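You operate a simulated robot arm through the tools that you are given. There is no shell and no other tool. Be economical: measure what you need, move in short steps, check, and stop when the job is done.

The job below is to be done with a simulated robot arm. You get a single attempt, and the scene is never put back.

TASK
Replace the failed red relay with a spare that pulls in at 200 V.
Fine: relays move only with the output off. Try the spares until the green relay lamp lights; leave that one seated, the others on the bench, dial at 200, output off.

Only the result counts: the job must be done as asked and must still hold three seconds after the hand-in. Knocking over, shifting, dropping, spilling or breaking anything else fails it.

THE ROBOT
A 6-joint arm with a two-finger parallel gripper, fixed in place. Base frame: the origin is at the foot of the arm, x ahead of it, y to its left, z up; the work surface is at about z = 805. Lengths are in mm, angles in rad, forces in N, time in s.
With the tool pointing down near the work surface it reaches from about 240 to 640 mm from the base axis. Its first joint turns from -1.152 to 1.152 rad. Payload 2.7 kg.
Tool frame: the origin (TCP) lies between the finger pads and is the grasp point; the fingertips stand 23 mm ahead of it; z points along the fingers, y is the line along which they close. The gripper opens to 94 mm. The fingers are 38 mm wide and 10 mm thick; the gripper's body (54 by 96 mm) begins 39 mm behind the TCP.
Orientation is told as [roll, pitch, yaw] about the base's x, y, z axes, in that order, counted from this pose: with the fingers straight down and closing along the base's y, the tool's x points along the base's -x, its y along +y and its z along -z.

THE INTERFACE
- The arm moves only by the tool servo_tool. Its argument "series" is a list of rows, each an object (a shift or turn left out is 0, a gripper value left out holds the last) with "gripper": the opening, from 0 (shut) to 1 (fully open); "linear": the shift along the tool's x, y, z in cm, a list of three; "angular": the turn, a rotation vector about the tool's x, y, z in degrees, a list of three. In form: [{"gripper": gripper, "linear": [dx, dy, dz], "angular": [ax, ay, az]}, ...]. A call has 1 to 8 rows; each row shifts and turns the commanded pose from where the row before left it, along the tool's axes as they then stand. Rows are played at 5 a second. More than 50 mm and 0.15 rad between two rows, or a gripper value outside its range, and nothing of the call is played. A pose out of reach is approached as far as the arm can. The call stops where the force on the tool passes 40 N (or 10 N more than at its start, if that is more) or the arm is blocked; 0.2 s more then pass. Each finger travels about 45 mm/s and halts on what it meets, pressing with about 28 N; the grip force reading is that of the motor and also rises with nothing between the fingers. The clock runs only during rows and for 0.2 s after the last one: add rows that do not move to give the fingers time. The reply holds the time, the measured pose of the TCP, the force on the tool along the base axes, the opening and the grip force, in the units named above and with some noise.
- Cameras (640 x 400 px; columns grow to the right, rows downward): "scene" is fixed at [79.9, -417.9, 1414.3]; the picture's right is [0.82, -0.58, 0.00], its down [-0.24, -0.34, -0.91] and it looks along [0.52, 0.74, -0.42] (base axes); focal length 326 px, centre (320, 200). "wrist" rides on the gripper at [87, 16, -75] in the tool frame; the picture's right is [-0.18, 0.98, 0.00], its down [-0.58, -0.11, -0.81] and it looks along [-0.79, -0.15, 0.59] (tool axes); focal length 243 px, centre (320, 200). There is no depth. A picture from a camera that has moved, and an enlarged one, comes with that camera's place and axes in the base frame and with its lens. The place of the scene camera against the robot may be out by one fixed shift of up to 12 mm in any direction.
- camera(camera): a new picture of that camera. The clock stands still meanwhile.
- zoom(camera, box): a new picture of the part [left, top, right, bottom] of that camera's present view, enlarged. The clock stands still meanwhile.
- sign_off(): hands the job in; it is judged then, once.

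Work in short steps. Places have to be worked out from the pictures, the camera data and where the tool is seen: move nearer, look again, correct. Check each grasp and each placing, and mend what went wrong. You have 120 turns and 84 pictures in all, those below and enlarged ones among them. Open the gripper and draw the arm clear of the work before you hand the job in, unless the task says otherwise; then end with one line.

The tools are called after "Request:" by a JSON object that holds its "name" and its "arguments". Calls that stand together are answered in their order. servo_tool: Moves the arm, as the interface text tells. Its arguments: {"type":"object","properties":{"series":{"type":"array","items":{"type":"object","properties":{"gripper":{"type":"number"},"linear":{"type":"array","items":{"type":"number"}},"angular":{"type":"array","items":{"type":"number"}}}}}},"required":["series"]} The other tools are called the same way: camera (camera) takes a picture; zoom (camera, box) takes an enlarged picture of a part of a camera's view; sign_off () hands the job in.

At the start:

```text
t: 0.0
tool_pos: [320.1, 167.2, 1314.4]
ee_rot: [0.0, -0.001, 0.0]
force: [-0.3, -0.9, -0.2]
width: 94.0
gripper_force: 0.1
```

scene: 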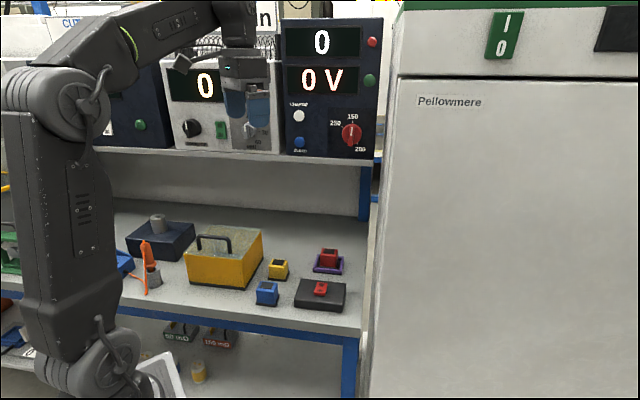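
wrist: 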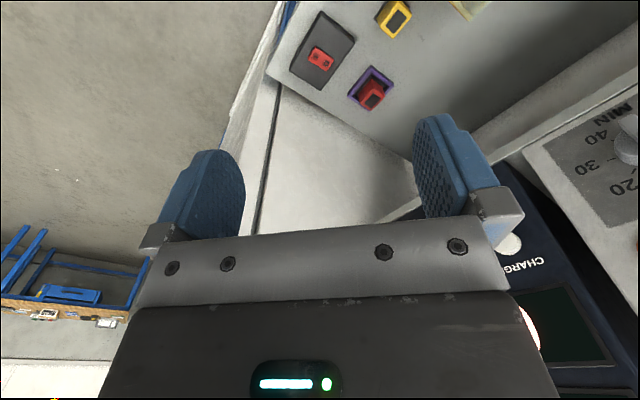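

I'll look closer at the instrument panel and the bench before moving.

Request:
{"name": "zoom", "arguments": {"camera": "scene", "box": [270, 10, 400, 160]}}

Request:
{"name": "zoom", "arguments": {"camera": "scene", "box": [230, 220, 370, 320]}}

Request:
{"name": "zoom", "arguments": {"camera": "scene", "box": [100, 0, 400, 160]}}

```text
2.67 times, centred on (335, 85) of scene
camera zoom: at [79.9, -417.9, 1414.3], right [0.82, -0.58, 0.0], down [-0.24, -0.34, -0.91], along [0.52, 0.74, -0.42], focal length 869 px, centre (280, 507)
```

zoom: 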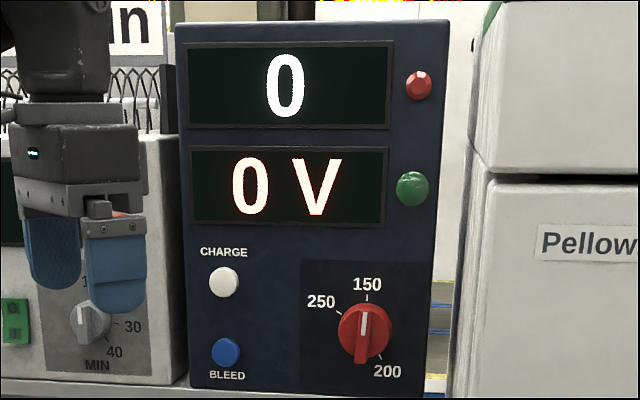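

```text
4.00 times, centred on (300, 270) of scene
camera zoom: at [79.9, -417.9, 1414.3], right [0.82, -0.58, 0.0], down [-0.24, -0.34, -0.91], along [0.52, 0.74, -0.42], focal length 1304 px, centre (400, -80)
```

zoom: 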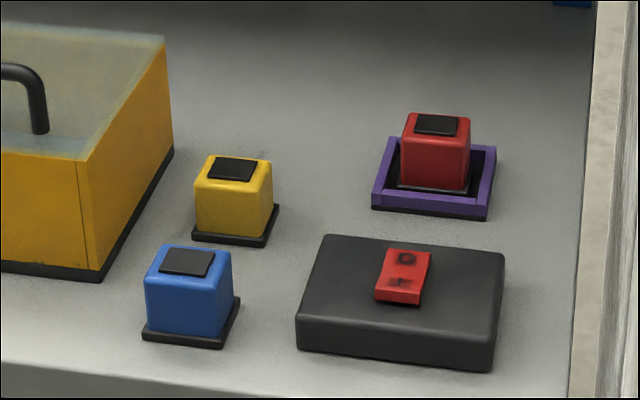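

```text
2.13 times, centred on (250, 80) of scene
camera zoom: at [79.9, -417.9, 1414.3], right [0.82, -0.58, 0.0], down [-0.24, -0.34, -0.91], along [0.52, 0.74, -0.42], focal length 695 px, centre (469, 456)
```

zoom: 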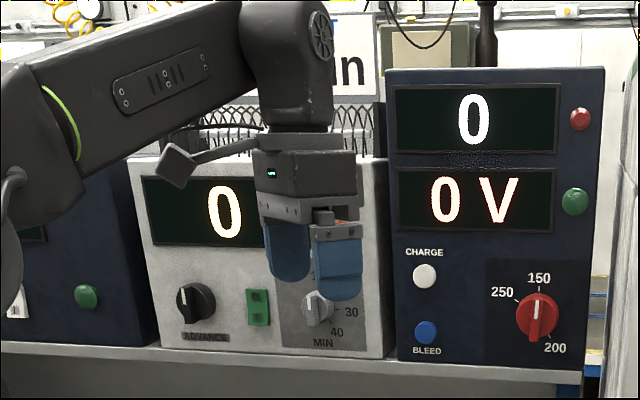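

The panel shows two displays, CHARGE/BLEED buttons, a dial and lamps. I'll zoom in harder on the dial, the rocker and the rest of the bench.

Request:
{"name": "zoom", "arguments": {"camera": "scene", "box": [325, 105, 380, 157]}}

Request:
{"name": "zoom", "arguments": {"camera": "scene", "box": [295, 240, 350, 315]}}

Request:
{"name": "zoom", "arguments": {"camera": "scene", "box": [0, 180, 250, 340]}}

```text
7.69 times, centred on (352, 131) of scene
camera zoom: at [79.9, -417.9, 1414.3], right [0.82, -0.58, 0.0], down [-0.24, -0.34, -0.91], along [0.52, 0.74, -0.42], focal length 2508 px, centre (70, 731)
```

zoom: 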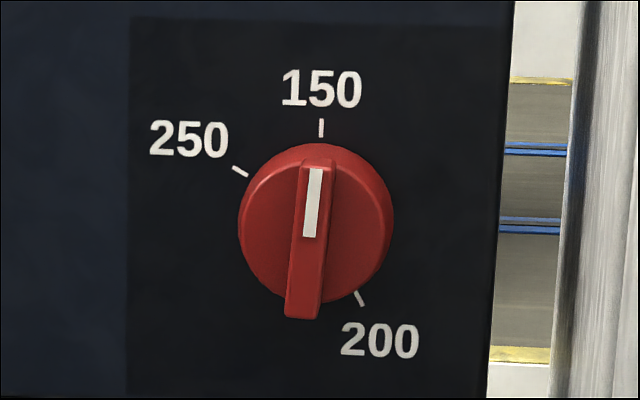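

```text
5.33 times, centred on (322, 278) of scene
camera zoom: at [79.9, -417.9, 1414.3], right [0.82, -0.58, 0.0], down [-0.24, -0.34, -0.91], along [0.52, 0.74, -0.42], focal length 1738 px, centre (307, -213)
```

zoom: 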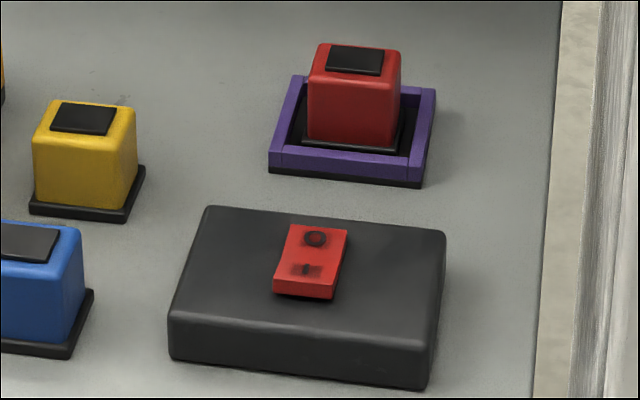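

```text
2.50 times, centred on (125, 260) of scene
camera zoom: at [79.9, -417.9, 1414.3], right [0.82, -0.58, 0.0], down [-0.24, -0.34, -0.91], along [0.52, 0.74, -0.42], focal length 815 px, centre (808, 50)
```

zoom: 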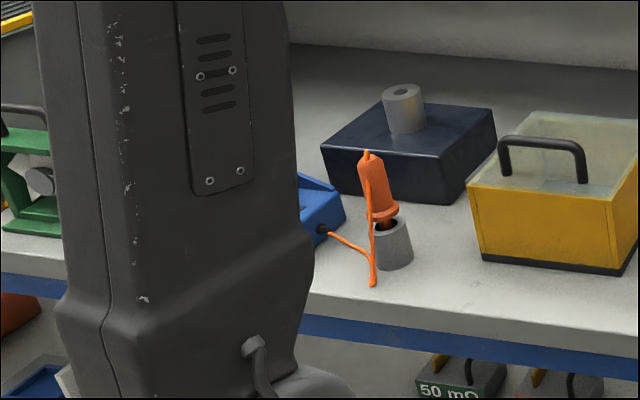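

The dial is at 150 and the rocker reads off; I place the dial at about (676, 273, 1203) on a vertical panel whose normal azimuth is about 45°. I'll yaw the tool 45° and move toward the panel before tipping it horizontal.

Request:
{"name": "servo_tool", "arguments": {"series": [{"angular": [0, 0, -7.5]}, {"angular": [0, 0, -7.5]}, {"angular": [0, 0, -7.5]}, {"angular": [0, 0, -7.5]}, {"angular": [0, 0, -7.5]}, {"angular": [0, 0, -7.5]}, {"linear": [-3, -4, 0]}, {"linear": [-3, -4, 0]}]}}

Request:
{"name": "servo_tool", "arguments": {"series": [{"linear": [0, -3, 0], "angular": [0, -8, 0]}, {"angular": [0, -8, 0]}, {"angular": [0, -8, 0]}, {"angular": [0, -8, 0]}, {"angular": [0, -8, 0]}, {"angular": [0, -8, 0]}]}}

```text
t: 1.8
tool_pos: [417.7, 153.6, 1315.2]
ee_rot: [-0.002, -0.001, 0.787]
force: [0.4, -1.0, 0.6]
width: 93.9
gripper_force: 0.0
```

```text
t: 3.2
tool_pos: [441.0, 132.0, 1315.2]
ee_rot: [-0.006, -0.843, 0.787]
force: [-0.5, 0.1, 0.7]
width: 93.9
gripper_force: 0.1
```

Motion is as expected, so I'll finish tipping up to horizontal and look.

Request:
{"name": "servo_tool", "arguments": {"series": [{"angular": [0, -8, 0]}, {"angular": [0, -8, 0]}, {"angular": [0, -8, 0]}, {"angular": [0, -8, 0]}, {"angular": [0, -8, 0]}, {"angular": [0, -2, 0]}]}}

Request:
{"name": "camera", "arguments": {"camera": "scene"}}

Request:
{"name": "camera", "arguments": {"camera": "wrist"}}

```text
t: 4.6
tool_pos: [439.5, 132.8, 1315.4]
ee_rot: [-2.553, -1.566, -2.941]
force: [0.2, 0.5, 0.3]
width: 93.8
gripper_force: 0.0
```

```text
75 pictures are left
```

scene: 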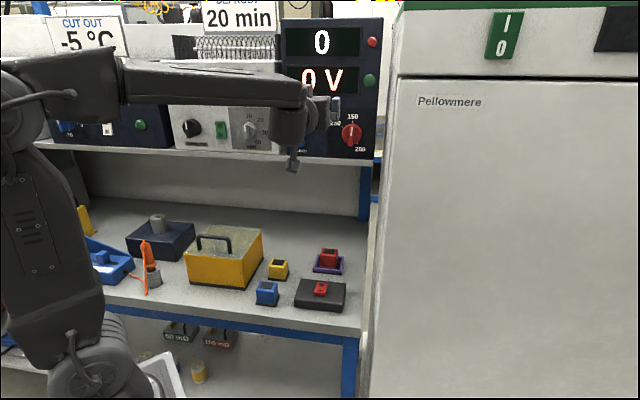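

```text
74 pictures are left
camera wrist: at [375.2, 92.4, 1228.8], right [-0.7, 0.7, 0.18], down [-0.5, -0.65, 0.58], along [0.52, 0.31, 0.79], focal length 243 px, centre (320, 200)
```

wrist: 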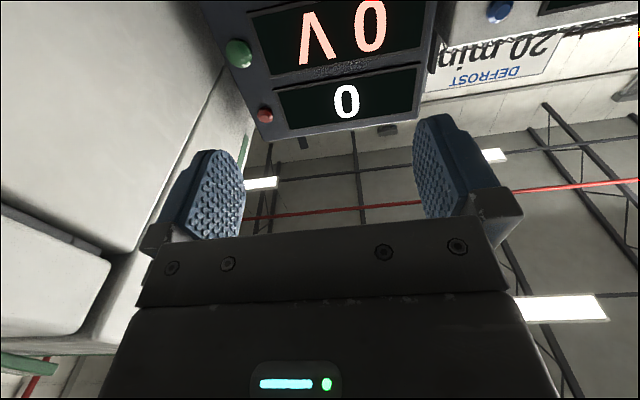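

Triangulating the lamps and labels gives a panel normal of about 45° at n·p≈661, with the knob centre near (659, 254, 1204). I'll move in front of the knob, staying about 120 mm short.

Request:
{"name": "servo_tool", "arguments": {"series": [{"linear": [4, -2, 0]}, {"linear": [4, -2, 0]}, {"linear": [3.1, -2.9, 0]}, {"linear": [0, 0, 4]}, {"linear": [0, 0, 4]}, {"linear": [0, 0, 4]}, {}]}}

Request:
{"name": "camera", "arguments": {"camera": "wrist"}}

Request:
{"name": "zoom", "arguments": {"camera": "scene", "box": [270, 60, 400, 160]}}

```text
t: 6.2
tool_pos: [573.1, 170.1, 1205.1]
ee_rot: [-2.716, -1.57, -2.784]
force: [-0.9, 0.4, 0.1]
width: 93.8
gripper_force: 0.0
```

```text
73 pictures are left
camera wrist: at [507.6, 129.2, 1118.8], right [-0.7, 0.69, 0.18], down [-0.49, -0.65, 0.58], along [0.52, 0.31, 0.79], focal length 243 px, centre (320, 200)
```

wrist: 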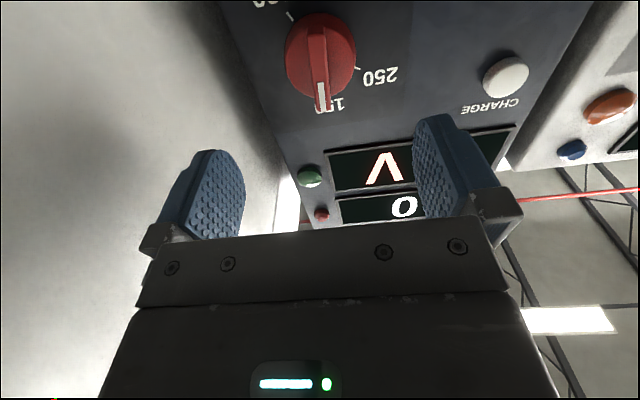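

```text
4.00 times, centred on (335, 110) of scene
camera zoom: at [80.0, -417.9, 1414.3], right [0.82, -0.58, 0.0], down [-0.24, -0.34, -0.91], along [0.52, 0.74, -0.42], focal length 1304 px, centre (260, 560)
```

zoom: 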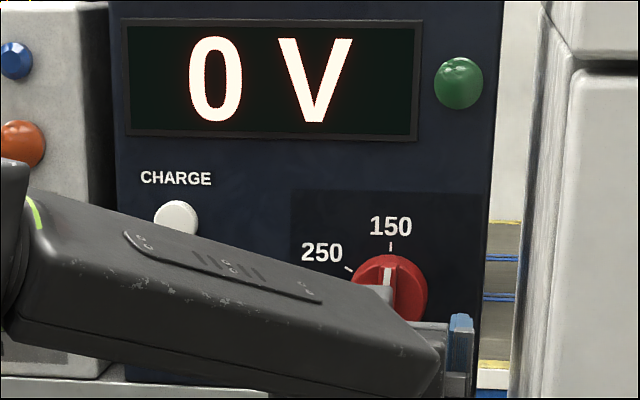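

The knob lies on the tool axis to within about 3 mm. I'll narrow the gripper to about 40 mm and advance 60 mm.

Request:
{"name": "servo_tool", "arguments": {"series": [{"gripper": 0.43, "linear": [0.2, 0.1, 0]}, {}, {"linear": [0, 0, 2]}, {"linear": [0, 0, 2]}, {"linear": [0, 0, 2]}, {}]}}

Request:
{"name": "camera", "arguments": {"camera": "wrist"}}

Request:
{"name": "zoom", "arguments": {"camera": "scene", "box": [300, 80, 400, 160]}}

```text
t: 7.6
tool_pos: [616.2, 210.5, 1204.5]
ee_rot: [-2.681, -1.569, -2.817]
force: [1.1, -0.4, -0.6]
width: 40.2
gripper_force: 0.1
```

```text
71 pictures are left
camera wrist: at [549.7, 170.3, 1117.3], right [-0.7, 0.69, 0.18], down [-0.49, -0.65, 0.58], along [0.52, 0.31, 0.79], focal length 243 px, centre (320, 200)
```

wrist: 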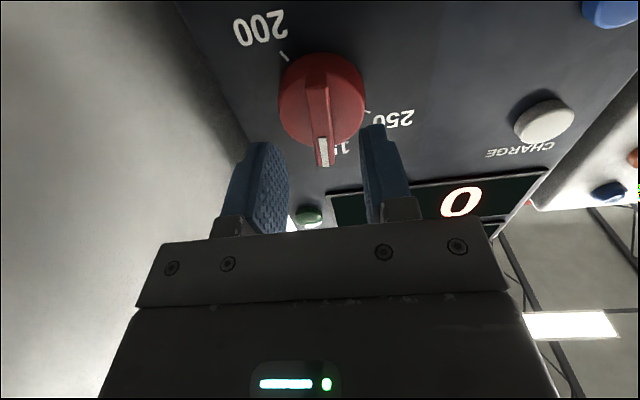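

```text
5.00 times, centred on (350, 120) of scene
camera zoom: at [79.9, -417.9, 1414.3], right [0.82, -0.58, 0.0], down [-0.24, -0.34, -0.91], along [0.52, 0.74, -0.42], focal length 1630 px, centre (170, 600)
```

zoom: 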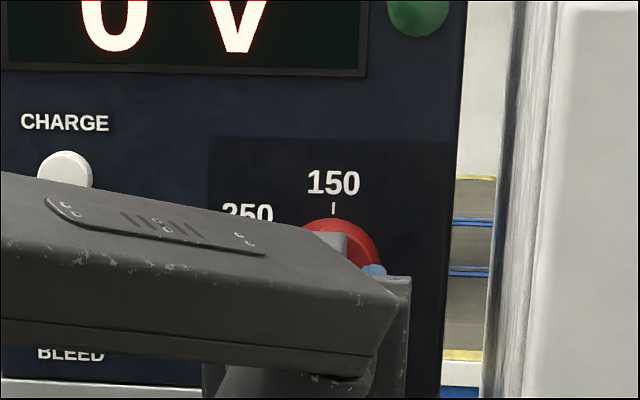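

The bar is centred and its front face is about 43 mm ahead of the TCP. I'll advance 37 mm and look before closing.

Request:
{"name": "servo_tool", "arguments": {"series": [{"linear": [0, 0, 1.2]}, {"linear": [0, 0, 1.2]}, {"linear": [0, 0, 0.7]}, {"linear": [0, 0, 0.6]}, {}]}}

Request:
{"name": "camera", "arguments": {"camera": "wrist"}}

```text
t: 8.6
tool_pos: [638.6, 230.2, 1204.0]
ee_rot: [-1.435, -1.566, 2.22]
force: [-23.1, -16.8, 0.1]
width: 37.7
gripper_force: 0.1
stopped in row 4: the force on the tool passed its limit (the readings are from after the stop); the commanded pose is now the measured one
```

```text
69 pictures are left
camera wrist: at [573.5, 190.0, 1117.0], right [-0.7, 0.7, 0.18], down [-0.5, -0.64, 0.58], along [0.52, 0.32, 0.79], focal length 243 px, centre (320, 200)
```

wrist: 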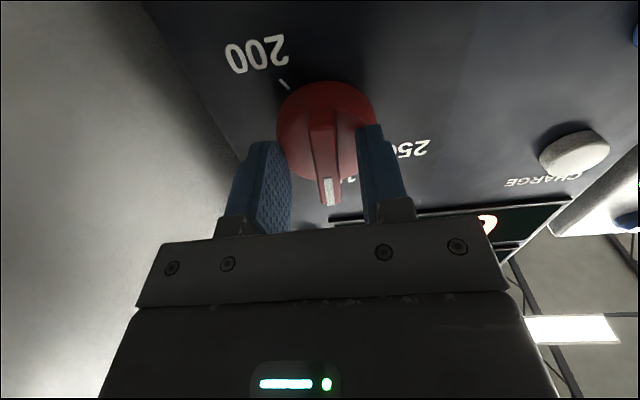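

The fingertips touched the disc face with the bar centred between them. I'll back off 2 mm and close on the bar.

Request:
{"name": "servo_tool", "arguments": {"series": [{"linear": [0, 0, -0.2]}, {"gripper": 0.05}, {}, {}, {}]}}

```text
t: 9.8
tool_pos: [636.8, 232.9, 1201.9]
ee_rot: [-0.788, -1.566, 1.575]
force: [-14.6, -2.6, -4.9]
width: 14.6
gripper_force: 11.0
```

The gripper holds the bar at 14.6 mm, so I'll turn the knob clockwise (+tool z) in steps.

Request:
{"name": "servo_tool", "arguments": {"series": [{"gripper": 0}, {"angular": [0, 0, 8]}, {"angular": [0, 0, 8]}, {"angular": [0, 0, 8]}, {"angular": [0, 0, 8]}, {}]}}

Request:
{"name": "camera", "arguments": {"camera": "wrist"}}

```text
t: 10.6
tool_pos: [635.3, 233.5, 1203.1]
ee_rot: [1.555, -1.296, -0.764]
force: [-18.4, -5.0, 0.2]
width: 12.1
gripper_force: 28.4
stopped in row 4: the force on the tool passed its limit (the readings are from after the stop); the commanded pose is now the measured one
```

```text
68 pictures are left
camera wrist: at [553.9, 208.4, 1123.1], right [-0.64, 0.63, 0.44], down [-0.38, -0.76, 0.53], along [0.67, 0.17, 0.72], focal length 243 px, centre (320, 200)
```

wrist: 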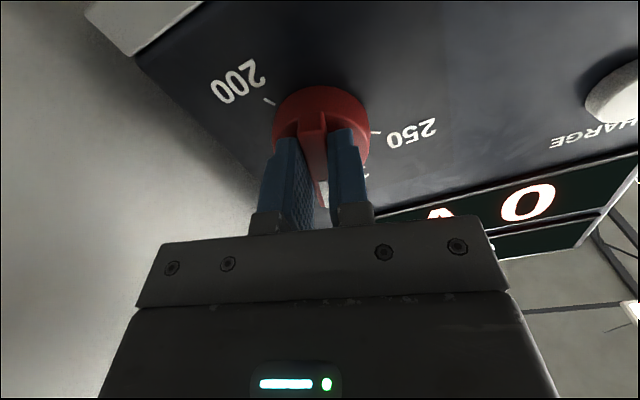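

The knob followed about 15° but forces built up, probably from the tips rubbing on the disc. I'll back off 2 mm and continue turning in smaller steps.

Request:
{"name": "servo_tool", "arguments": {"series": [{"linear": [0, 0, -0.2]}, {"angular": [0, 0, 5]}, {"angular": [0, 0, 5]}, {"angular": [0, 0, 5]}, {}]}}

```text
t: 11.8
tool_pos: [635.6, 234.5, 1202.3]
ee_rot: [1.567, -1.033, -0.77]
force: [10.6, 24.3, 6.1]
width: 11.9
gripper_force: 45.0
```

It's turned about 31° now, with a slight outward pull. I'll relax 1 mm inward and keep going.

Request:
{"name": "servo_tool", "arguments": {"series": [{"linear": [0, 0, 0.1]}, {"angular": [0, 0, 5]}, {"angular": [0, 0, 5]}, {"angular": [0, 0, 5]}, {"angular": [0, 0, 5]}, {"angular": [0, 0, 5]}, {"angular": [0, 0, 5]}, {}]}}

Request:
{"name": "camera", "arguments": {"camera": "wrist"}}

```text
t: 13.6
tool_pos: [633.3, 235.6, 1202.7]
ee_rot: [1.57, -0.51, -0.772]
force: [-26.4, 10.3, 12.7]
width: 12.0
gripper_force: 44.8
```

```text
67 pictures are left
camera wrist: at [520.9, 240.8, 1175.3], right [-0.23, 0.22, 0.95], down [-0.16, -0.97, 0.19], along [0.96, -0.11, 0.26], focal length 243 px, centre (320, 200)
```

wrist: 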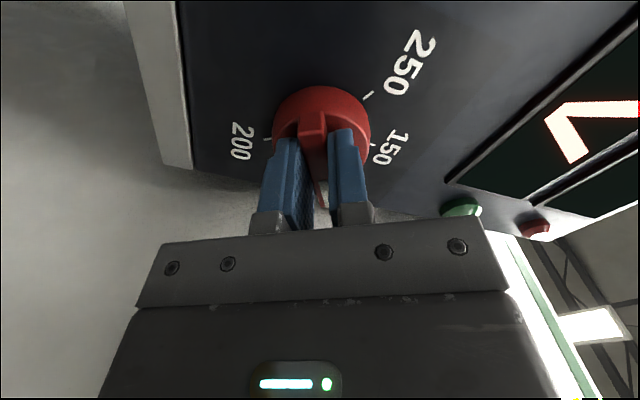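

It's at 61° and tracking well. The force pushes left and up, so I'll shift about 1 mm that way to comply and continue.

Request:
{"name": "servo_tool", "arguments": {"series": [{"linear": [0.06, 0.09, 0]}, {"angular": [0, 0, 5]}, {"angular": [0, 0, 5]}, {"angular": [0, 0, 5]}, {"angular": [0, 0, 5]}, {"angular": [0, 0, 5]}, {}]}}

```text
t: 15.2
tool_pos: [633.0, 235.8, 1204.8]
ee_rot: [1.571, -0.075, -0.774]
force: [-11.3, 14.7, 19.1]
width: 11.8
gripper_force: 45.2
```

At 86° the forces are still left and up, so I'll comply 1 mm each and continue.

Request:
{"name": "servo_tool", "arguments": {"series": [{"linear": [0.1, 0.1, 0]}, {"angular": [0, 0, 5]}, {"angular": [0, 0, 5]}, {"angular": [0, 0, 5]}, {"angular": [0, 0, 5]}, {"angular": [0, 0, 5]}, {"angular": [0, 0, 5]}, {}]}}

Request:
{"name": "camera", "arguments": {"camera": "wrist"}}

```text
t: 17.0
tool_pos: [634.4, 236.2, 1205.8]
ee_rot: [1.571, 0.448, -0.776]
force: [0.2, 13.5, 20.3]
width: 11.7
gripper_force: 45.0
```

```text
66 pictures are left
camera wrist: at [529.6, 232.4, 1258.7], right [0.42, -0.42, 0.81], down [-0.22, -0.91, -0.35], along [0.88, -0.03, -0.48], focal length 243 px, centre (320, 200)
```

wrist: 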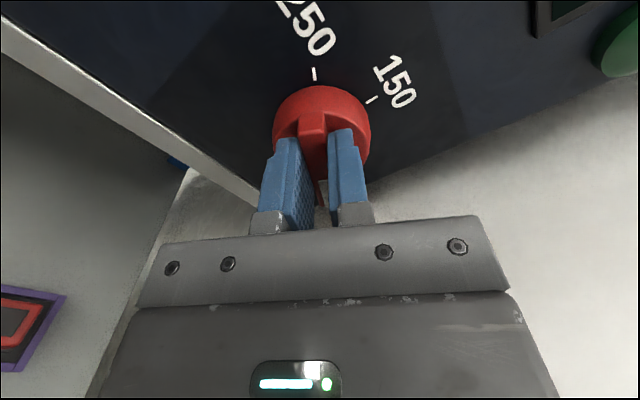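

It's at 116° with the 250 mark opposite the handle, as expected. I'll comply and turn 30° more.

Request:
{"name": "servo_tool", "arguments": {"series": [{"linear": [0.08, 0.07, 0]}, {"angular": [0, 0, 5]}, {"angular": [0, 0, 5]}, {"angular": [0, 0, 5]}, {"angular": [0, 0, 5]}, {"angular": [0, 0, 5]}, {"angular": [0, 0, 5]}, {}]}}

Request:
{"name": "camera", "arguments": {"camera": "wrist"}}

Request:
{"name": "zoom", "arguments": {"camera": "scene", "box": [310, 95, 390, 165]}}

```text
t: 18.8
tool_pos: [635.2, 233.6, 1206.8]
ee_rot: [1.577, 0.974, -0.777]
force: [5.0, 4.7, 20.4]
width: 12.1
gripper_force: 45.2
```

```text
65 pictures are left
camera wrist: at [555.6, 206.9, 1288.5], right [0.65, -0.65, 0.4], down [-0.4, -0.74, -0.54], along [0.65, 0.19, -0.74], focal length 243 px, centre (320, 200)
```

wrist: 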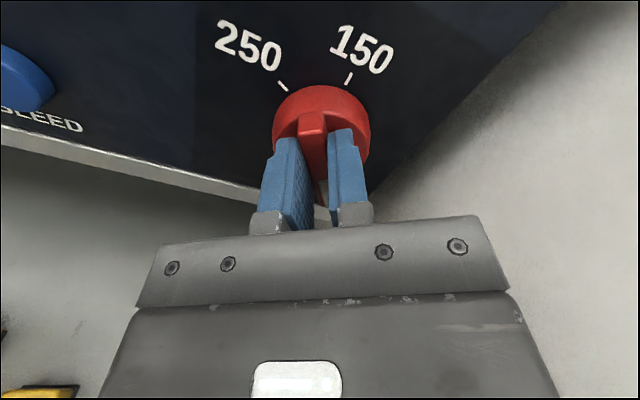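

```text
5.71 times, centred on (350, 130) of scene
camera zoom: at [79.6, -417.9, 1414.4], right [0.82, -0.58, 0.0], down [-0.24, -0.34, -0.91], along [0.52, 0.74, -0.42], focal length 1863 px, centre (149, 600)
```

zoom: 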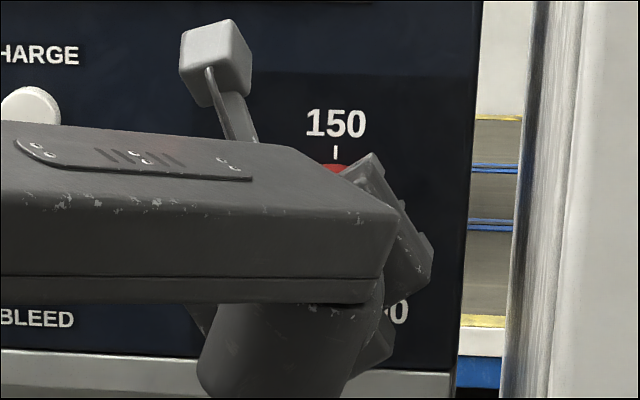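

It's at 146°. I'll add 5° to reach about 151°, then release, back off and look at the pointer.

Request:
{"name": "servo_tool", "arguments": {"series": [{"angular": [0, 0, 5]}, {}, {"gripper": 0.43}, {}, {}, {"linear": [0, 0, -3]}, {"linear": [0, 0, -4]}, {"linear": [0, 0, -4]}]}}

Request:
{"name": "camera", "arguments": {"camera": "wrist"}}

Request:
{"name": "camera", "arguments": {"camera": "scene"}}

```text
t: 20.6
tool_pos: [554.0, 155.5, 1204.0]
ee_rot: [1.562, 1.061, -0.788]
force: [0.3, -0.2, 0.2]
width: 40.6
gripper_force: 0.2
```

```text
63 pictures are left
camera wrist: at [481.3, 123.0, 1288.2], right [0.68, -0.66, 0.32], down [-0.43, -0.71, -0.56], along [0.6, 0.24, -0.77], focal length 243 px, centre (320, 200)
```

wrist: 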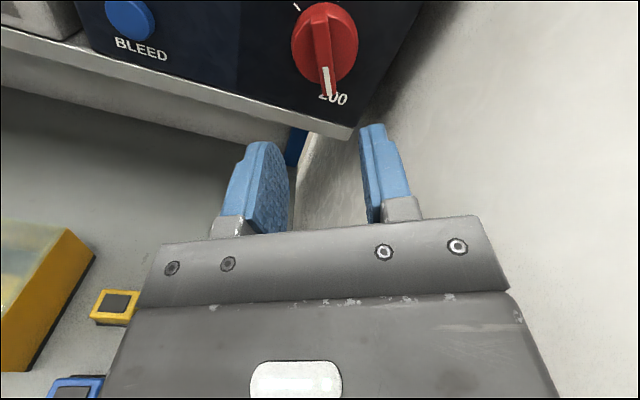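

```text
62 pictures are left
```

scene: 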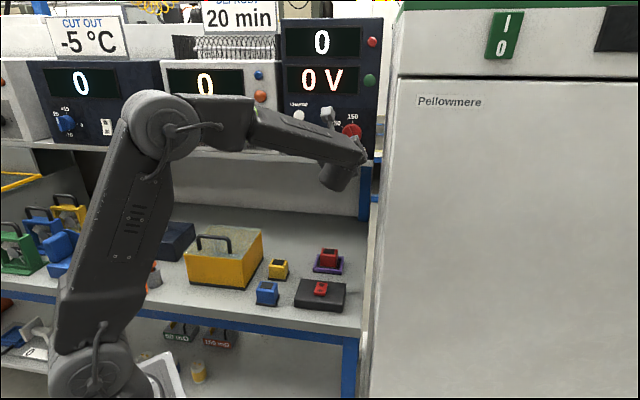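

The pointer looks near 200, but the arm blocks the view. I'll unroll the tool, then check.

Request:
{"name": "servo_tool", "arguments": {"series": [{"linear": [0, 0, -2], "angular": [0, 0, -8]}, {"angular": [0, 0, -8]}, {"angular": [0, 0, -8]}, {"angular": [0, 0, -8]}, {"angular": [0, 0, -8]}, {"angular": [0, 0, -8]}, {"angular": [0, 0, -8]}, {"angular": [0, 0, -8]}]}}

Request:
{"name": "servo_tool", "arguments": {"series": [{"angular": [0, 0, -8]}, {"angular": [0, 0, -8]}, {"angular": [0, 0, -8]}, {"angular": [0, 0, -8]}, {"angular": [0, 0, -8]}, {"angular": [0, 0, -8]}, {"angular": [0, 0, -8]}, {"angular": [0, 0, -8]}]}}

Request:
{"name": "servo_tool", "arguments": {"series": [{"linear": [0, 5, 0], "angular": [0, 0, -8]}, {"linear": [0, 4, 0], "angular": [0, 0, -8]}, {"linear": [0, 3, 0], "angular": [0, 0, -7]}]}}

Request:
{"name": "zoom", "arguments": {"camera": "scene", "box": [325, 105, 380, 157]}}

```text
t: 22.4
tool_pos: [543.3, 142.0, 1204.1]
ee_rot: [1.566, -0.058, -0.777]
force: [-0.7, -0.1, -0.6]
width: 40.5
gripper_force: 0.0
```

```text
t: 24.2
tool_pos: [542.2, 141.9, 1203.3]
ee_rot: [1.558, -1.178, -0.769]
force: [0.6, -0.2, -0.7]
width: 40.3
gripper_force: 0.1
```

```text
t: 25.0
tool_pos: [460.1, 221.2, 1237.5]
ee_rot: [-0.796, -1.563, 1.586]
force: [0.6, -0.9, -0.6]
width: 40.6
gripper_force: 0.1
```

```text
7.69 times, centred on (352, 131) of scene
camera zoom: at [79.9, -417.9, 1414.3], right [0.82, -0.58, 0.0], down [-0.24, -0.34, -0.91], along [0.52, 0.74, -0.42], focal length 2508 px, centre (70, 731)
```

zoom: 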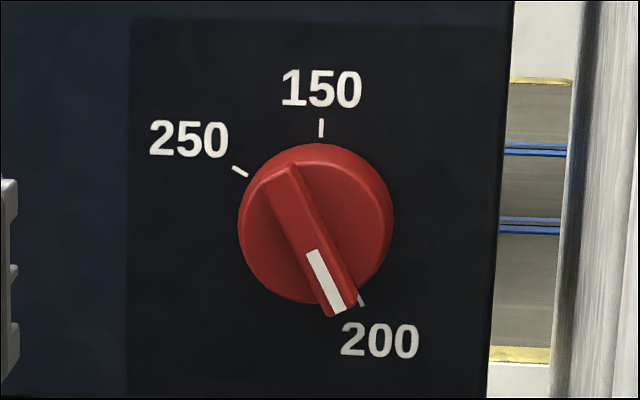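

The pointer lines up with 200. Now I'll tip the tool back down and look at the relays from above.

Request:
{"name": "servo_tool", "arguments": {"series": [{"angular": [0, 8, 0], "linear": [0, 0, -3]}, {"angular": [0, 8, 0]}, {"angular": [0, 8, 0]}, {"angular": [0, 8, 0]}, {"angular": [0, 8, 0]}, {"angular": [0, 8, 0]}, {"angular": [0, 8, 0]}, {"angular": [0, 8, 0]}]}}

Request:
{"name": "servo_tool", "arguments": {"series": [{"angular": [0, 8, 0]}, {"angular": [0, 8, 0]}, {"angular": [0, 8, 0]}, {"angular": [0, 2, 0]}, {"linear": [0, 0, 4]}, {"linear": [0, 0, 4]}, {"linear": [0, 0, 4]}, {"gripper": 0.6}]}}

Request:
{"name": "camera", "arguments": {"camera": "wrist"}}

```text
t: 26.8
tool_pos: [440.2, 201.2, 1237.1]
ee_rot: [-0.004, -0.445, 0.792]
force: [-0.5, 0.4, 0.2]
width: 40.4
gripper_force: 0.0
```

```text
t: 28.6
tool_pos: [439.4, 201.7, 1117.4]
ee_rot: [-0.004, 0.004, 0.791]
force: [-0.3, 0.9, -0.3]
width: 56.3
gripper_force: 0.1
```

```text
60 pictures are left
camera wrist: at [366.1, 152.7, 1193.0], right [-0.57, 0.82, 0.0], down [0.49, 0.34, 0.8], along [0.66, 0.46, -0.59], focal length 243 px, centre (320, 200)
```

wrist: 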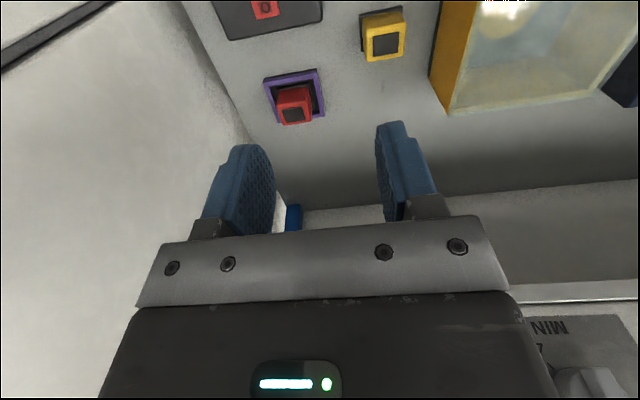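

I place the socket near (575, 249) aligned with the 45° axes. I'll move above it and lower to about z=975 for a better look.

Request:
{"name": "servo_tool", "arguments": {"series": [{"gripper": 0.75, "linear": [-4, -2, 2]}, {"linear": [-4, -2, 2]}, {"linear": [-4, -2, 2]}, {"linear": [0, 0, 4]}, {"linear": [0, 0, 4]}, {}]}}

Request:
{"name": "camera", "arguments": {"camera": "wrist"}}

Request:
{"name": "camera", "arguments": {"camera": "scene"}}

```text
t: 30.0
tool_pos: [566.2, 242.6, 977.4]
ee_rot: [-0.003, 0.004, 0.791]
force: [0.8, 0.4, 0.4]
width: 70.5
gripper_force: 0.1
```

```text
59 pictures are left
camera wrist: at [492.8, 194.4, 1052.4], right [-0.57, 0.82, 0.0], down [0.49, 0.34, 0.8], along [0.66, 0.46, -0.59], focal length 243 px, centre (320, 200)
```

wrist: 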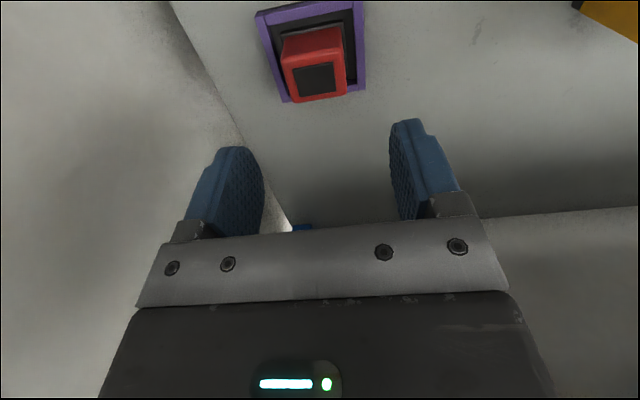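

```text
58 pictures are left
```

scene: 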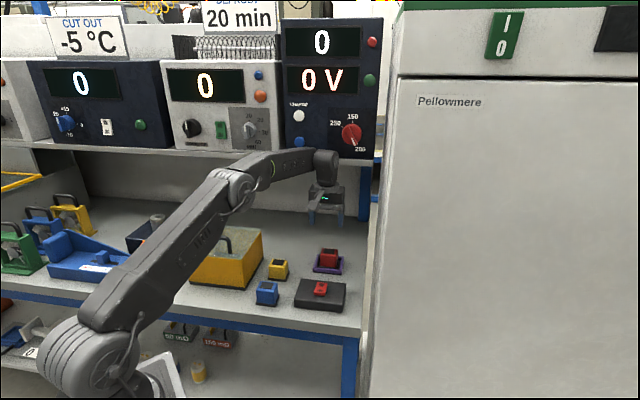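

The red relay's top is about 42 mm wide at z≈868, centred near (572, 246). I'll shift 6.6 mm outward, descend to about z=885 and check.

Request:
{"name": "servo_tool", "arguments": {"series": [{"linear": [-0.66, -0.17, 3]}, {"linear": [0, 0, 3]}, {"linear": [0, 0, 3]}, {}]}}

Request:
{"name": "camera", "arguments": {"camera": "wrist"}}

Request:
{"name": "zoom", "arguments": {"camera": "scene", "box": [280, 200, 380, 290]}}

```text
t: 31.0
tool_pos: [572.2, 246.1, 888.1]
ee_rot: [-0.004, 0.003, 0.791]
force: [-0.1, 0.2, -0.4]
width: 70.7
gripper_force: 0.1
```

```text
57 pictures are left
camera wrist: at [498.7, 195.9, 962.7], right [-0.57, 0.82, 0.0], down [0.49, 0.34, 0.8], along [0.66, 0.46, -0.59], focal length 243 px, centre (320, 200)
```

wrist: 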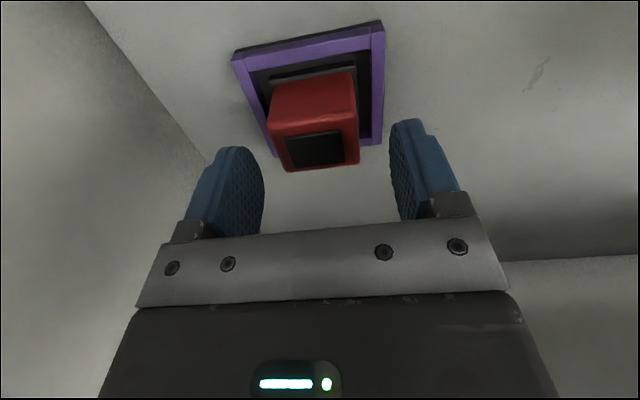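

```text
4.44 times, centred on (330, 245) of scene
camera zoom: at [79.9, -417.9, 1414.3], right [0.82, -0.58, 0.0], down [-0.24, -0.34, -0.91], along [0.52, 0.74, -0.42], focal length 1449 px, centre (276, 0)
```

zoom: 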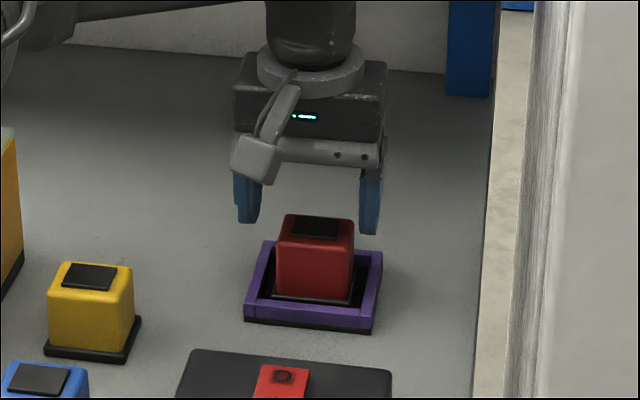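

The tool axis matches the relay centre, and its top is at z≈861. I'll descend 33 mm and close.

Request:
{"name": "servo_tool", "arguments": {"series": [{"linear": [0, 0, 1.6]}, {"linear": [0, 0, 1.6]}, {}, {"gripper": 0.3}, {}, {}, {}]}}

Request:
{"name": "zoom", "arguments": {"camera": "scene", "box": [280, 200, 380, 290]}}

```text
t: 32.6
tool_pos: [574.1, 244.8, 855.1]
ee_rot: [-0.003, 0.004, 0.79]
force: [0.7, 0.9, -0.4]
width: 49.2
gripper_force: 28.2
```

```text
4.44 times, centred on (330, 245) of scene
camera zoom: at [79.9, -417.9, 1414.3], right [0.82, -0.58, 0.0], down [-0.24, -0.34, -0.91], along [0.52, 0.74, -0.42], focal length 1449 px, centre (276, 0)
```

zoom: 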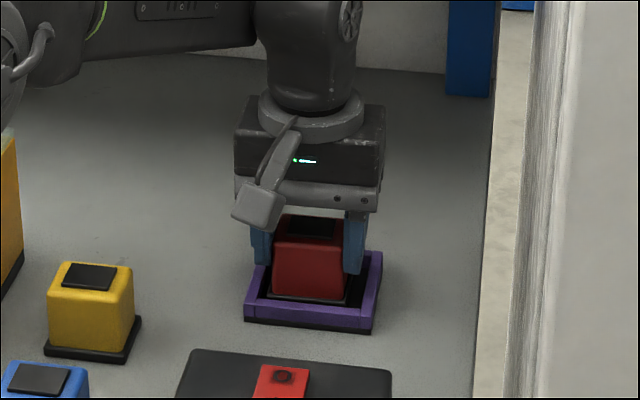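

The relay is gripped (49 mm wide, seat TCP at 574, 245, 855). I'll lift it 12 cm and check.

Request:
{"name": "servo_tool", "arguments": {"series": [{"gripper": 0.2, "linear": [0, 0, -1]}, {"linear": [0, 0, -2]}, {"linear": [0, 0, -3]}, {"linear": [0, 0, -3]}, {"linear": [0, 0, -3]}, {}]}}

Request:
{"name": "camera", "arguments": {"camera": "wrist"}}

Request:
{"name": "zoom", "arguments": {"camera": "scene", "box": [230, 180, 370, 310]}}

```text
t: 34.0
tool_pos: [573.3, 247.1, 976.7]
ee_rot: [-0.004, 0.005, 0.791]
force: [0.5, 0.6, -1.8]
width: 49.4
gripper_force: 28.1
```

```text
54 pictures are left
camera wrist: at [499.2, 197.5, 1050.6], right [-0.57, 0.82, 0.0], down [0.49, 0.34, 0.8], along [0.66, 0.46, -0.59], focal length 243 px, centre (320, 200)
```

wrist: 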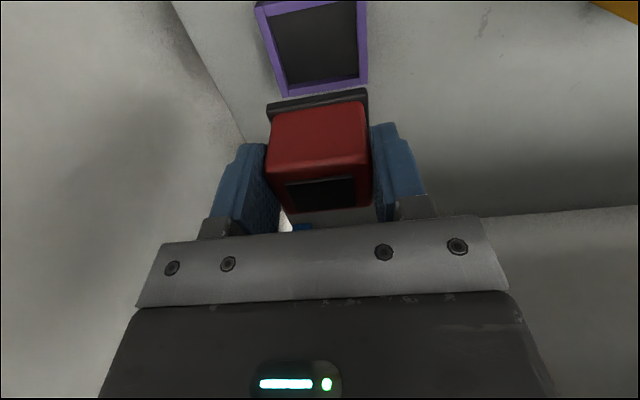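

```text
3.08 times, centred on (300, 245) of scene
camera zoom: at [79.9, -417.9, 1414.3], right [0.82, -0.58, 0.0], down [-0.24, -0.34, -0.91], along [0.52, 0.74, -0.42], focal length 1003 px, centre (382, 62)
```

zoom: 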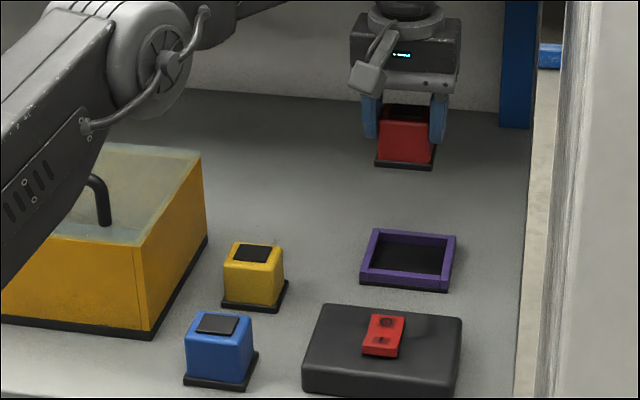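

The red relay is out and the socket is clear. I'll carry it 12 cm to the left (tool +y), over free bench, and lower it.

Request:
{"name": "servo_tool", "arguments": {"series": [{"linear": [0, 4, 0]}, {"linear": [0, 4, 0]}, {"linear": [0, 4, 0]}, {"linear": [0, 0, 4]}, {"linear": [0, 0, 4]}, {"linear": [0, 0, 2]}, {}]}}

Request:
{"name": "zoom", "arguments": {"camera": "scene", "box": [230, 180, 370, 310]}}

```text
t: 35.6
tool_pos: [488.8, 327.6, 874.2]
ee_rot: [-0.004, 0.005, 0.791]
force: [-0.5, 0.5, -0.7]
width: 49.3
gripper_force: 28.1
```

```text
3.08 times, centred on (300, 245) of scene
camera zoom: at [79.9, -417.9, 1414.3], right [0.82, -0.58, 0.0], down [-0.24, -0.34, -0.91], along [0.52, 0.74, -0.42], focal length 1003 px, centre (382, 62)
```

zoom: 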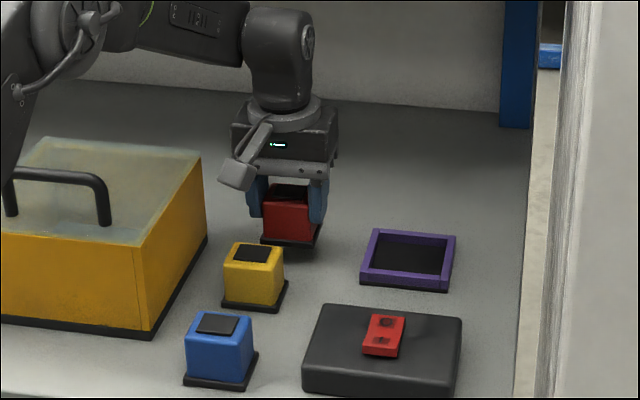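

I'll shift it 2 cm further back from the yellow one, then lower gently until contact.

Request:
{"name": "servo_tool", "arguments": {"series": [{"linear": [-2, 0, 0]}, {"linear": [0, 0, 1.4]}, {"linear": [0, 0, 0.3]}, {"linear": [0, 0, 0.2]}, {"linear": [0, 0, 0.1]}, {"linear": [0, 0, 0.1]}, {}]}}

```text
t: 37.2
tool_pos: [501.6, 344.6, 853.0]
ee_rot: [-0.004, 0.004, 0.791]
force: [-0.2, -0.5, -1.5]
width: 49.6
gripper_force: 28.2
```

There's no contact yet at z=853, so I'll continue in 1 mm steps.

Request:
{"name": "servo_tool", "arguments": {"series": [{"linear": [0, 0, 0.1]}, {"linear": [0, 0, 0.1]}, {"linear": [0, 0, 0.1]}, {"linear": [0, 0, 0.1]}, {}]}}

```text
t: 38.4
tool_pos: [501.9, 344.8, 849.0]
ee_rot: [-0.005, 0.002, 0.793]
force: [0.2, 0.1, 1.0]
width: 49.4
gripper_force: 27.7
```

Request:
{"name": "zoom", "arguments": {"camera": "scene", "box": [260, 200, 340, 270]}}

Request:
{"name": "servo_tool", "arguments": {"series": [{"linear": [0, 0, 0.1]}, {"linear": [0, 0, 0.1]}, {}]}}

```text
5.71 times, centred on (300, 235) of scene
camera zoom: at [79.9, -417.9, 1414.3], right [0.82, -0.58, 0.0], down [-0.24, -0.34, -0.91], along [0.52, 0.74, -0.42], focal length 1863 px, centre (434, 0)
```

zoom: 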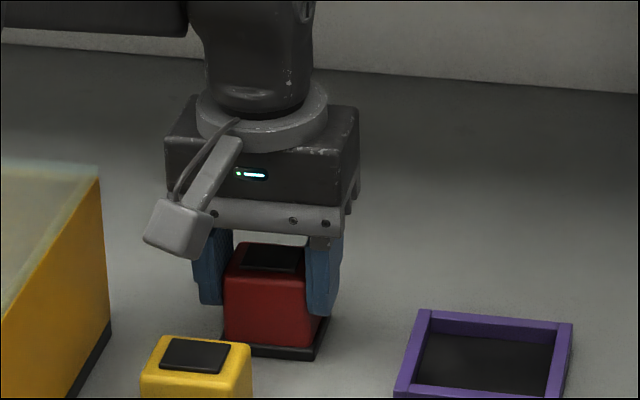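

```text
t: 39.2
tool_pos: [501.7, 344.4, 848.7]
ee_rot: [-0.004, 0.002, 0.792]
force: [-2.9, -3.6, 21.1]
width: 49.5
gripper_force: 28.2
```

It's in firm contact with the bench. I'll release and rise, then look toward the yellow spare.

Request:
{"name": "servo_tool", "arguments": {"series": [{"gripper": 0.75}, {}, {}, {"linear": [0, 0, -3]}, {"linear": [0, 0, -4]}, {"linear": [0, 0, -4]}, {"linear": [4, 0, 0]}, {"linear": [4, 0, 0]}]}}

Request:
{"name": "camera", "arguments": {"camera": "wrist"}}

```text
t: 41.0
tool_pos: [444.0, 285.3, 957.9]
ee_rot: [-0.005, 0.003, 0.792]
force: [-1.0, -0.1, -0.1]
width: 70.4
gripper_force: 0.1
```

```text
50 pictures are left
camera wrist: at [370.5, 237.0, 1032.4], right [-0.57, 0.82, 0.0], down [0.49, 0.34, 0.8], along [0.66, 0.46, -0.59], focal length 243 px, centre (320, 200)
```

wrist: 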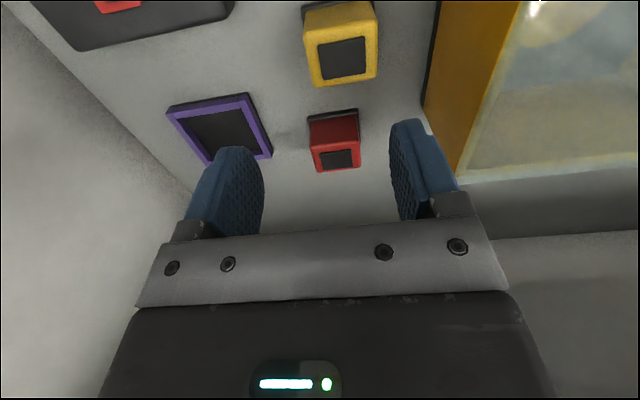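

Yellow's top centre is near (425, 295), aligned with the gripper. I'll move over it and lower to z≈885 to check.

Request:
{"name": "servo_tool", "arguments": {"series": [{"linear": [0.67, 2.0, 0]}, {"linear": [0, 0, 4]}, {"linear": [0, 0, 3.3]}, {}]}}

Request:
{"name": "camera", "arguments": {"camera": "wrist"}}

```text
t: 42.0
tool_pos: [424.8, 298.8, 886.1]
ee_rot: [-0.004, 0.005, 0.791]
force: [-0.3, -0.7, 0.2]
width: 70.5
gripper_force: 0.0
```

```text
49 pictures are left
camera wrist: at [351.8, 249.2, 961.8], right [-0.57, 0.82, 0.0], down [0.49, 0.34, 0.8], along [0.66, 0.46, -0.59], focal length 243 px, centre (320, 200)
```

wrist: 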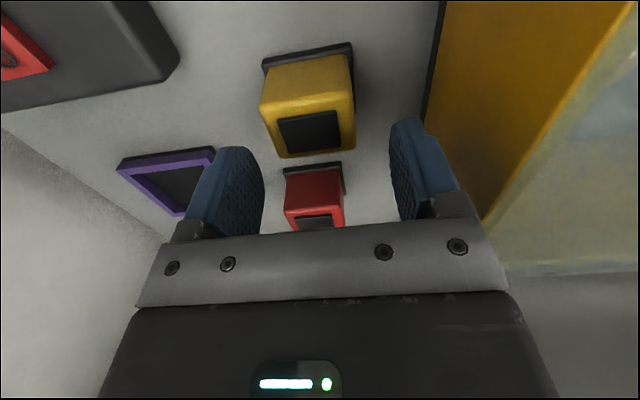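

Yellow is about 7 mm nearer the base and 3 mm to the right. I'll correct, descend to z≈849 and grip.

Request:
{"name": "servo_tool", "arguments": {"series": [{"linear": [0.7, -0.3, 0]}, {"linear": [0, 0, 2]}, {"linear": [0, 0, 1.7]}, {}, {"gripper": 0.2}, {}, {}, {}]}}

Request:
{"name": "servo_tool", "arguments": {"series": [{"linear": [0, 0, -1]}, {"linear": [0, 0, -3]}, {"linear": [0, 0, -4]}, {"linear": [0, 0, -4]}, {}]}}

Request:
{"name": "camera", "arguments": {"camera": "wrist"}}

```text
t: 43.8
tool_pos: [424.0, 290.0, 849.0]
ee_rot: [-0.004, 0.006, 0.791]
force: [-0.1, 0.6, -0.4]
width: 49.4
gripper_force: 28.5
```

```text
t: 45.0
tool_pos: [423.3, 292.0, 968.4]
ee_rot: [-0.004, 0.005, 0.791]
force: [-0.2, 0.1, -0.3]
width: 49.3
gripper_force: 28.0
```

```text
48 pictures are left
camera wrist: at [349.8, 243.2, 1043.9], right [-0.57, 0.82, 0.0], down [0.49, 0.34, 0.8], along [0.66, 0.46, -0.6], focal length 243 px, centre (320, 200)
```

wrist: 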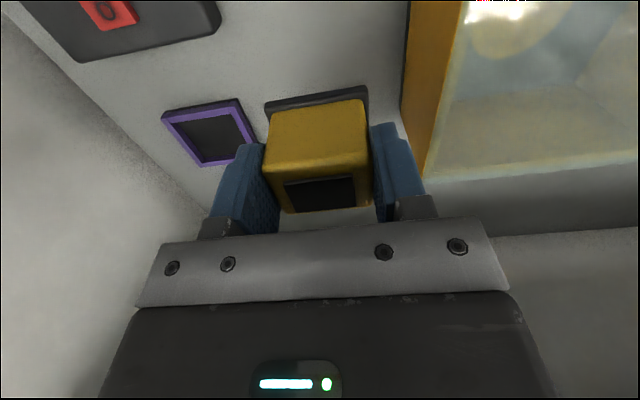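

Yellow is held the same way the red one was. I'll carry it over the socket (Δn +73, Δl −138) and lower to about 1 cm above.

Request:
{"name": "servo_tool", "arguments": {"series": [{"linear": [0, -4.5, 0]}, {"linear": [0, -4.5, 0]}, {"linear": [0, -4.8, 0]}, {"linear": [-3.7, 0, 0]}, {"linear": [-3.65, 0, 0]}, {}]}}

Request:
{"name": "camera", "arguments": {"camera": "wrist"}}

```text
t: 46.4
tool_pos: [574.2, 247.0, 967.8]
ee_rot: [-0.004, 0.006, 0.79]
force: [-0.5, -1.0, -1.2]
width: 49.7
gripper_force: 28.0
```

```text
47 pictures are left
camera wrist: at [500.5, 197.1, 1043.6], right [-0.57, 0.82, 0.0], down [0.49, 0.34, 0.8], along [0.66, 0.46, -0.6], focal length 243 px, centre (320, 200)
```

wrist: 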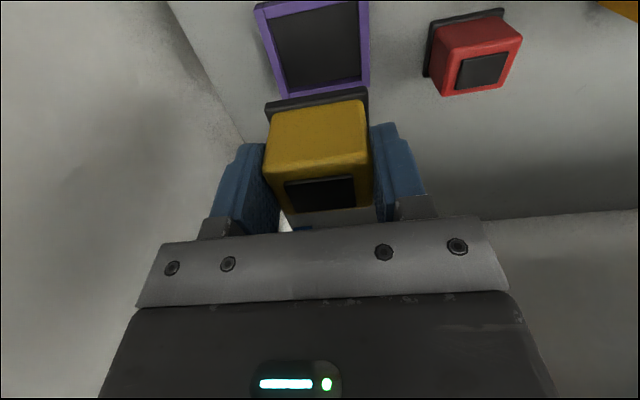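

The view matches the one from lifting red, so I'm aligned. I'll lower to z≈862, then step down.

Request:
{"name": "servo_tool", "arguments": {"series": [{"linear": [0, 0, 4]}, {"linear": [0, 0, 4]}, {"linear": [0, 0, 2.0]}, {"linear": [0, 0, 0.6]}, {"linear": [0, 0, 0.2]}, {"linear": [0, 0, 0.2]}, {"linear": [0, 0, 0.1]}, {}]}}

Request:
{"name": "zoom", "arguments": {"camera": "scene", "box": [290, 220, 370, 290]}}

```text
t: 48.2
tool_pos: [574.4, 246.3, 856.9]
ee_rot: [-0.004, 0.003, 0.792]
force: [-1.2, -1.1, -1.3]
width: 49.9
gripper_force: 27.6
```

```text
5.71 times, centred on (330, 255) of scene
camera zoom: at [79.9, -417.9, 1414.3], right [0.82, -0.58, 0.0], down [-0.24, -0.34, -0.91], along [0.52, 0.74, -0.42], focal length 1863 px, centre (263, -114)
```

zoom: 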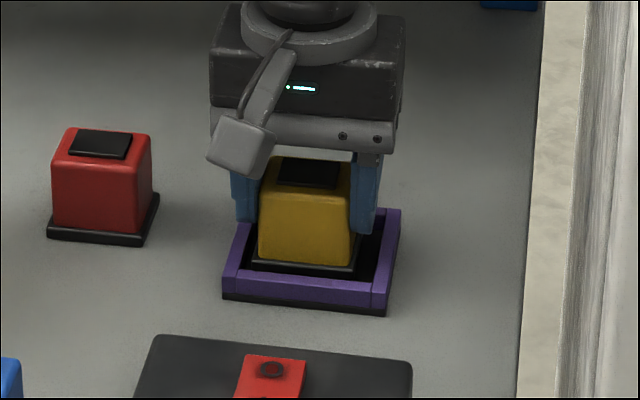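

Yellow is inside the socket walls, roughly centred. I'll lower the last bit to contact.

Request:
{"name": "servo_tool", "arguments": {"series": [{"linear": [0, 0, 0.1]}, {"linear": [0, 0, 0.1]}, {"linear": [0, 0, 0.1]}, {"linear": [0, 0, 0.1]}, {}]}}

```text
t: 49.4
tool_pos: [573.8, 244.3, 852.7]
ee_rot: [-0.005, 0.005, 0.79]
force: [0.0, 0.8, -0.7]
width: 49.6
gripper_force: 28.1
```

There's still no contact at 852.7, so I'll continue stepping.

Request:
{"name": "servo_tool", "arguments": {"series": [{"linear": [0, 0, 0.1]}, {"linear": [0, 0, 0.1]}, {"linear": [0, 0, 0.1]}, {}]}}

Request:
{"name": "zoom", "arguments": {"camera": "scene", "box": [290, 220, 370, 290]}}

```text
t: 50.4
tool_pos: [574.3, 246.3, 852.2]
ee_rot: [-0.007, 0.002, 0.792]
force: [-6.9, -3.7, 26.8]
width: 50.0
gripper_force: 27.6
```

```text
5.71 times, centred on (330, 255) of scene
camera zoom: at [79.3, -418.2, 1414.3], right [0.82, -0.58, 0.0], down [-0.24, -0.34, -0.91], along [0.52, 0.74, -0.42], focal length 1863 px, centre (263, -114)
```

zoom: 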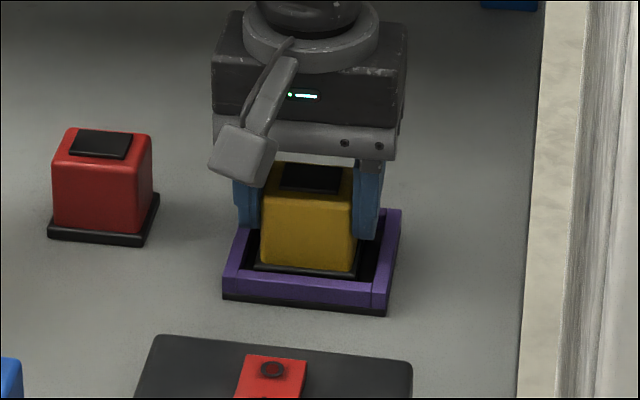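

Firm contact shows it's seated. I'll release narrowly, rise, and check.

Request:
{"name": "servo_tool", "arguments": {"series": [{"gripper": 0.62}, {}, {}, {"linear": [0, 0, -2]}, {"linear": [0, 0, -3]}, {"linear": [0, 0, -4]}, {"linear": [0, 0, -4]}, {}]}}

Request:
{"name": "camera", "arguments": {"camera": "wrist"}}

Request:
{"name": "zoom", "arguments": {"camera": "scene", "box": [290, 230, 360, 320]}}

```text
t: 52.2
tool_pos: [573.3, 245.0, 981.5]
ee_rot: [-0.004, 0.005, 0.789]
force: [0.5, 0.1, 0.4]
width: 58.2
gripper_force: 0.1
```

```text
44 pictures are left
camera wrist: at [500.0, 196.2, 1056.7], right [-0.57, 0.82, 0.0], down [0.49, 0.34, 0.8], along [0.66, 0.46, -0.6], focal length 243 px, centre (320, 200)
```

wrist: 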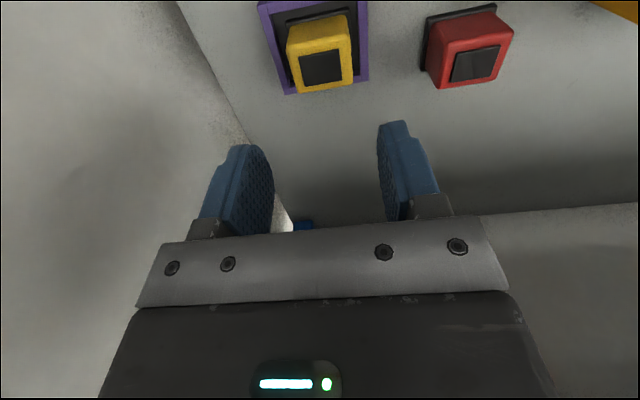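

```text
4.44 times, centred on (325, 275) of scene
camera zoom: at [79.9, -417.9, 1414.3], right [0.82, -0.58, 0.0], down [-0.24, -0.34, -0.91], along [0.52, 0.74, -0.42], focal length 1449 px, centre (298, -133)
```

zoom: 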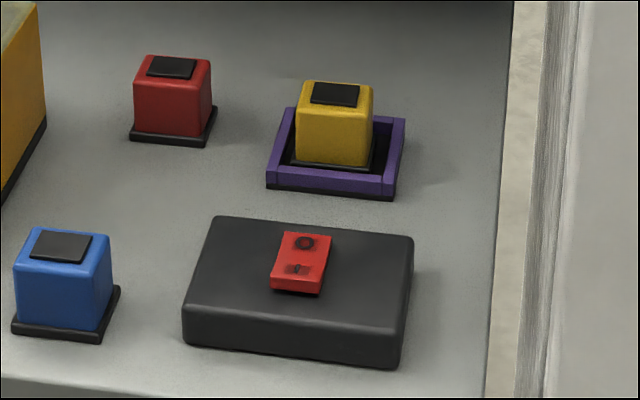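

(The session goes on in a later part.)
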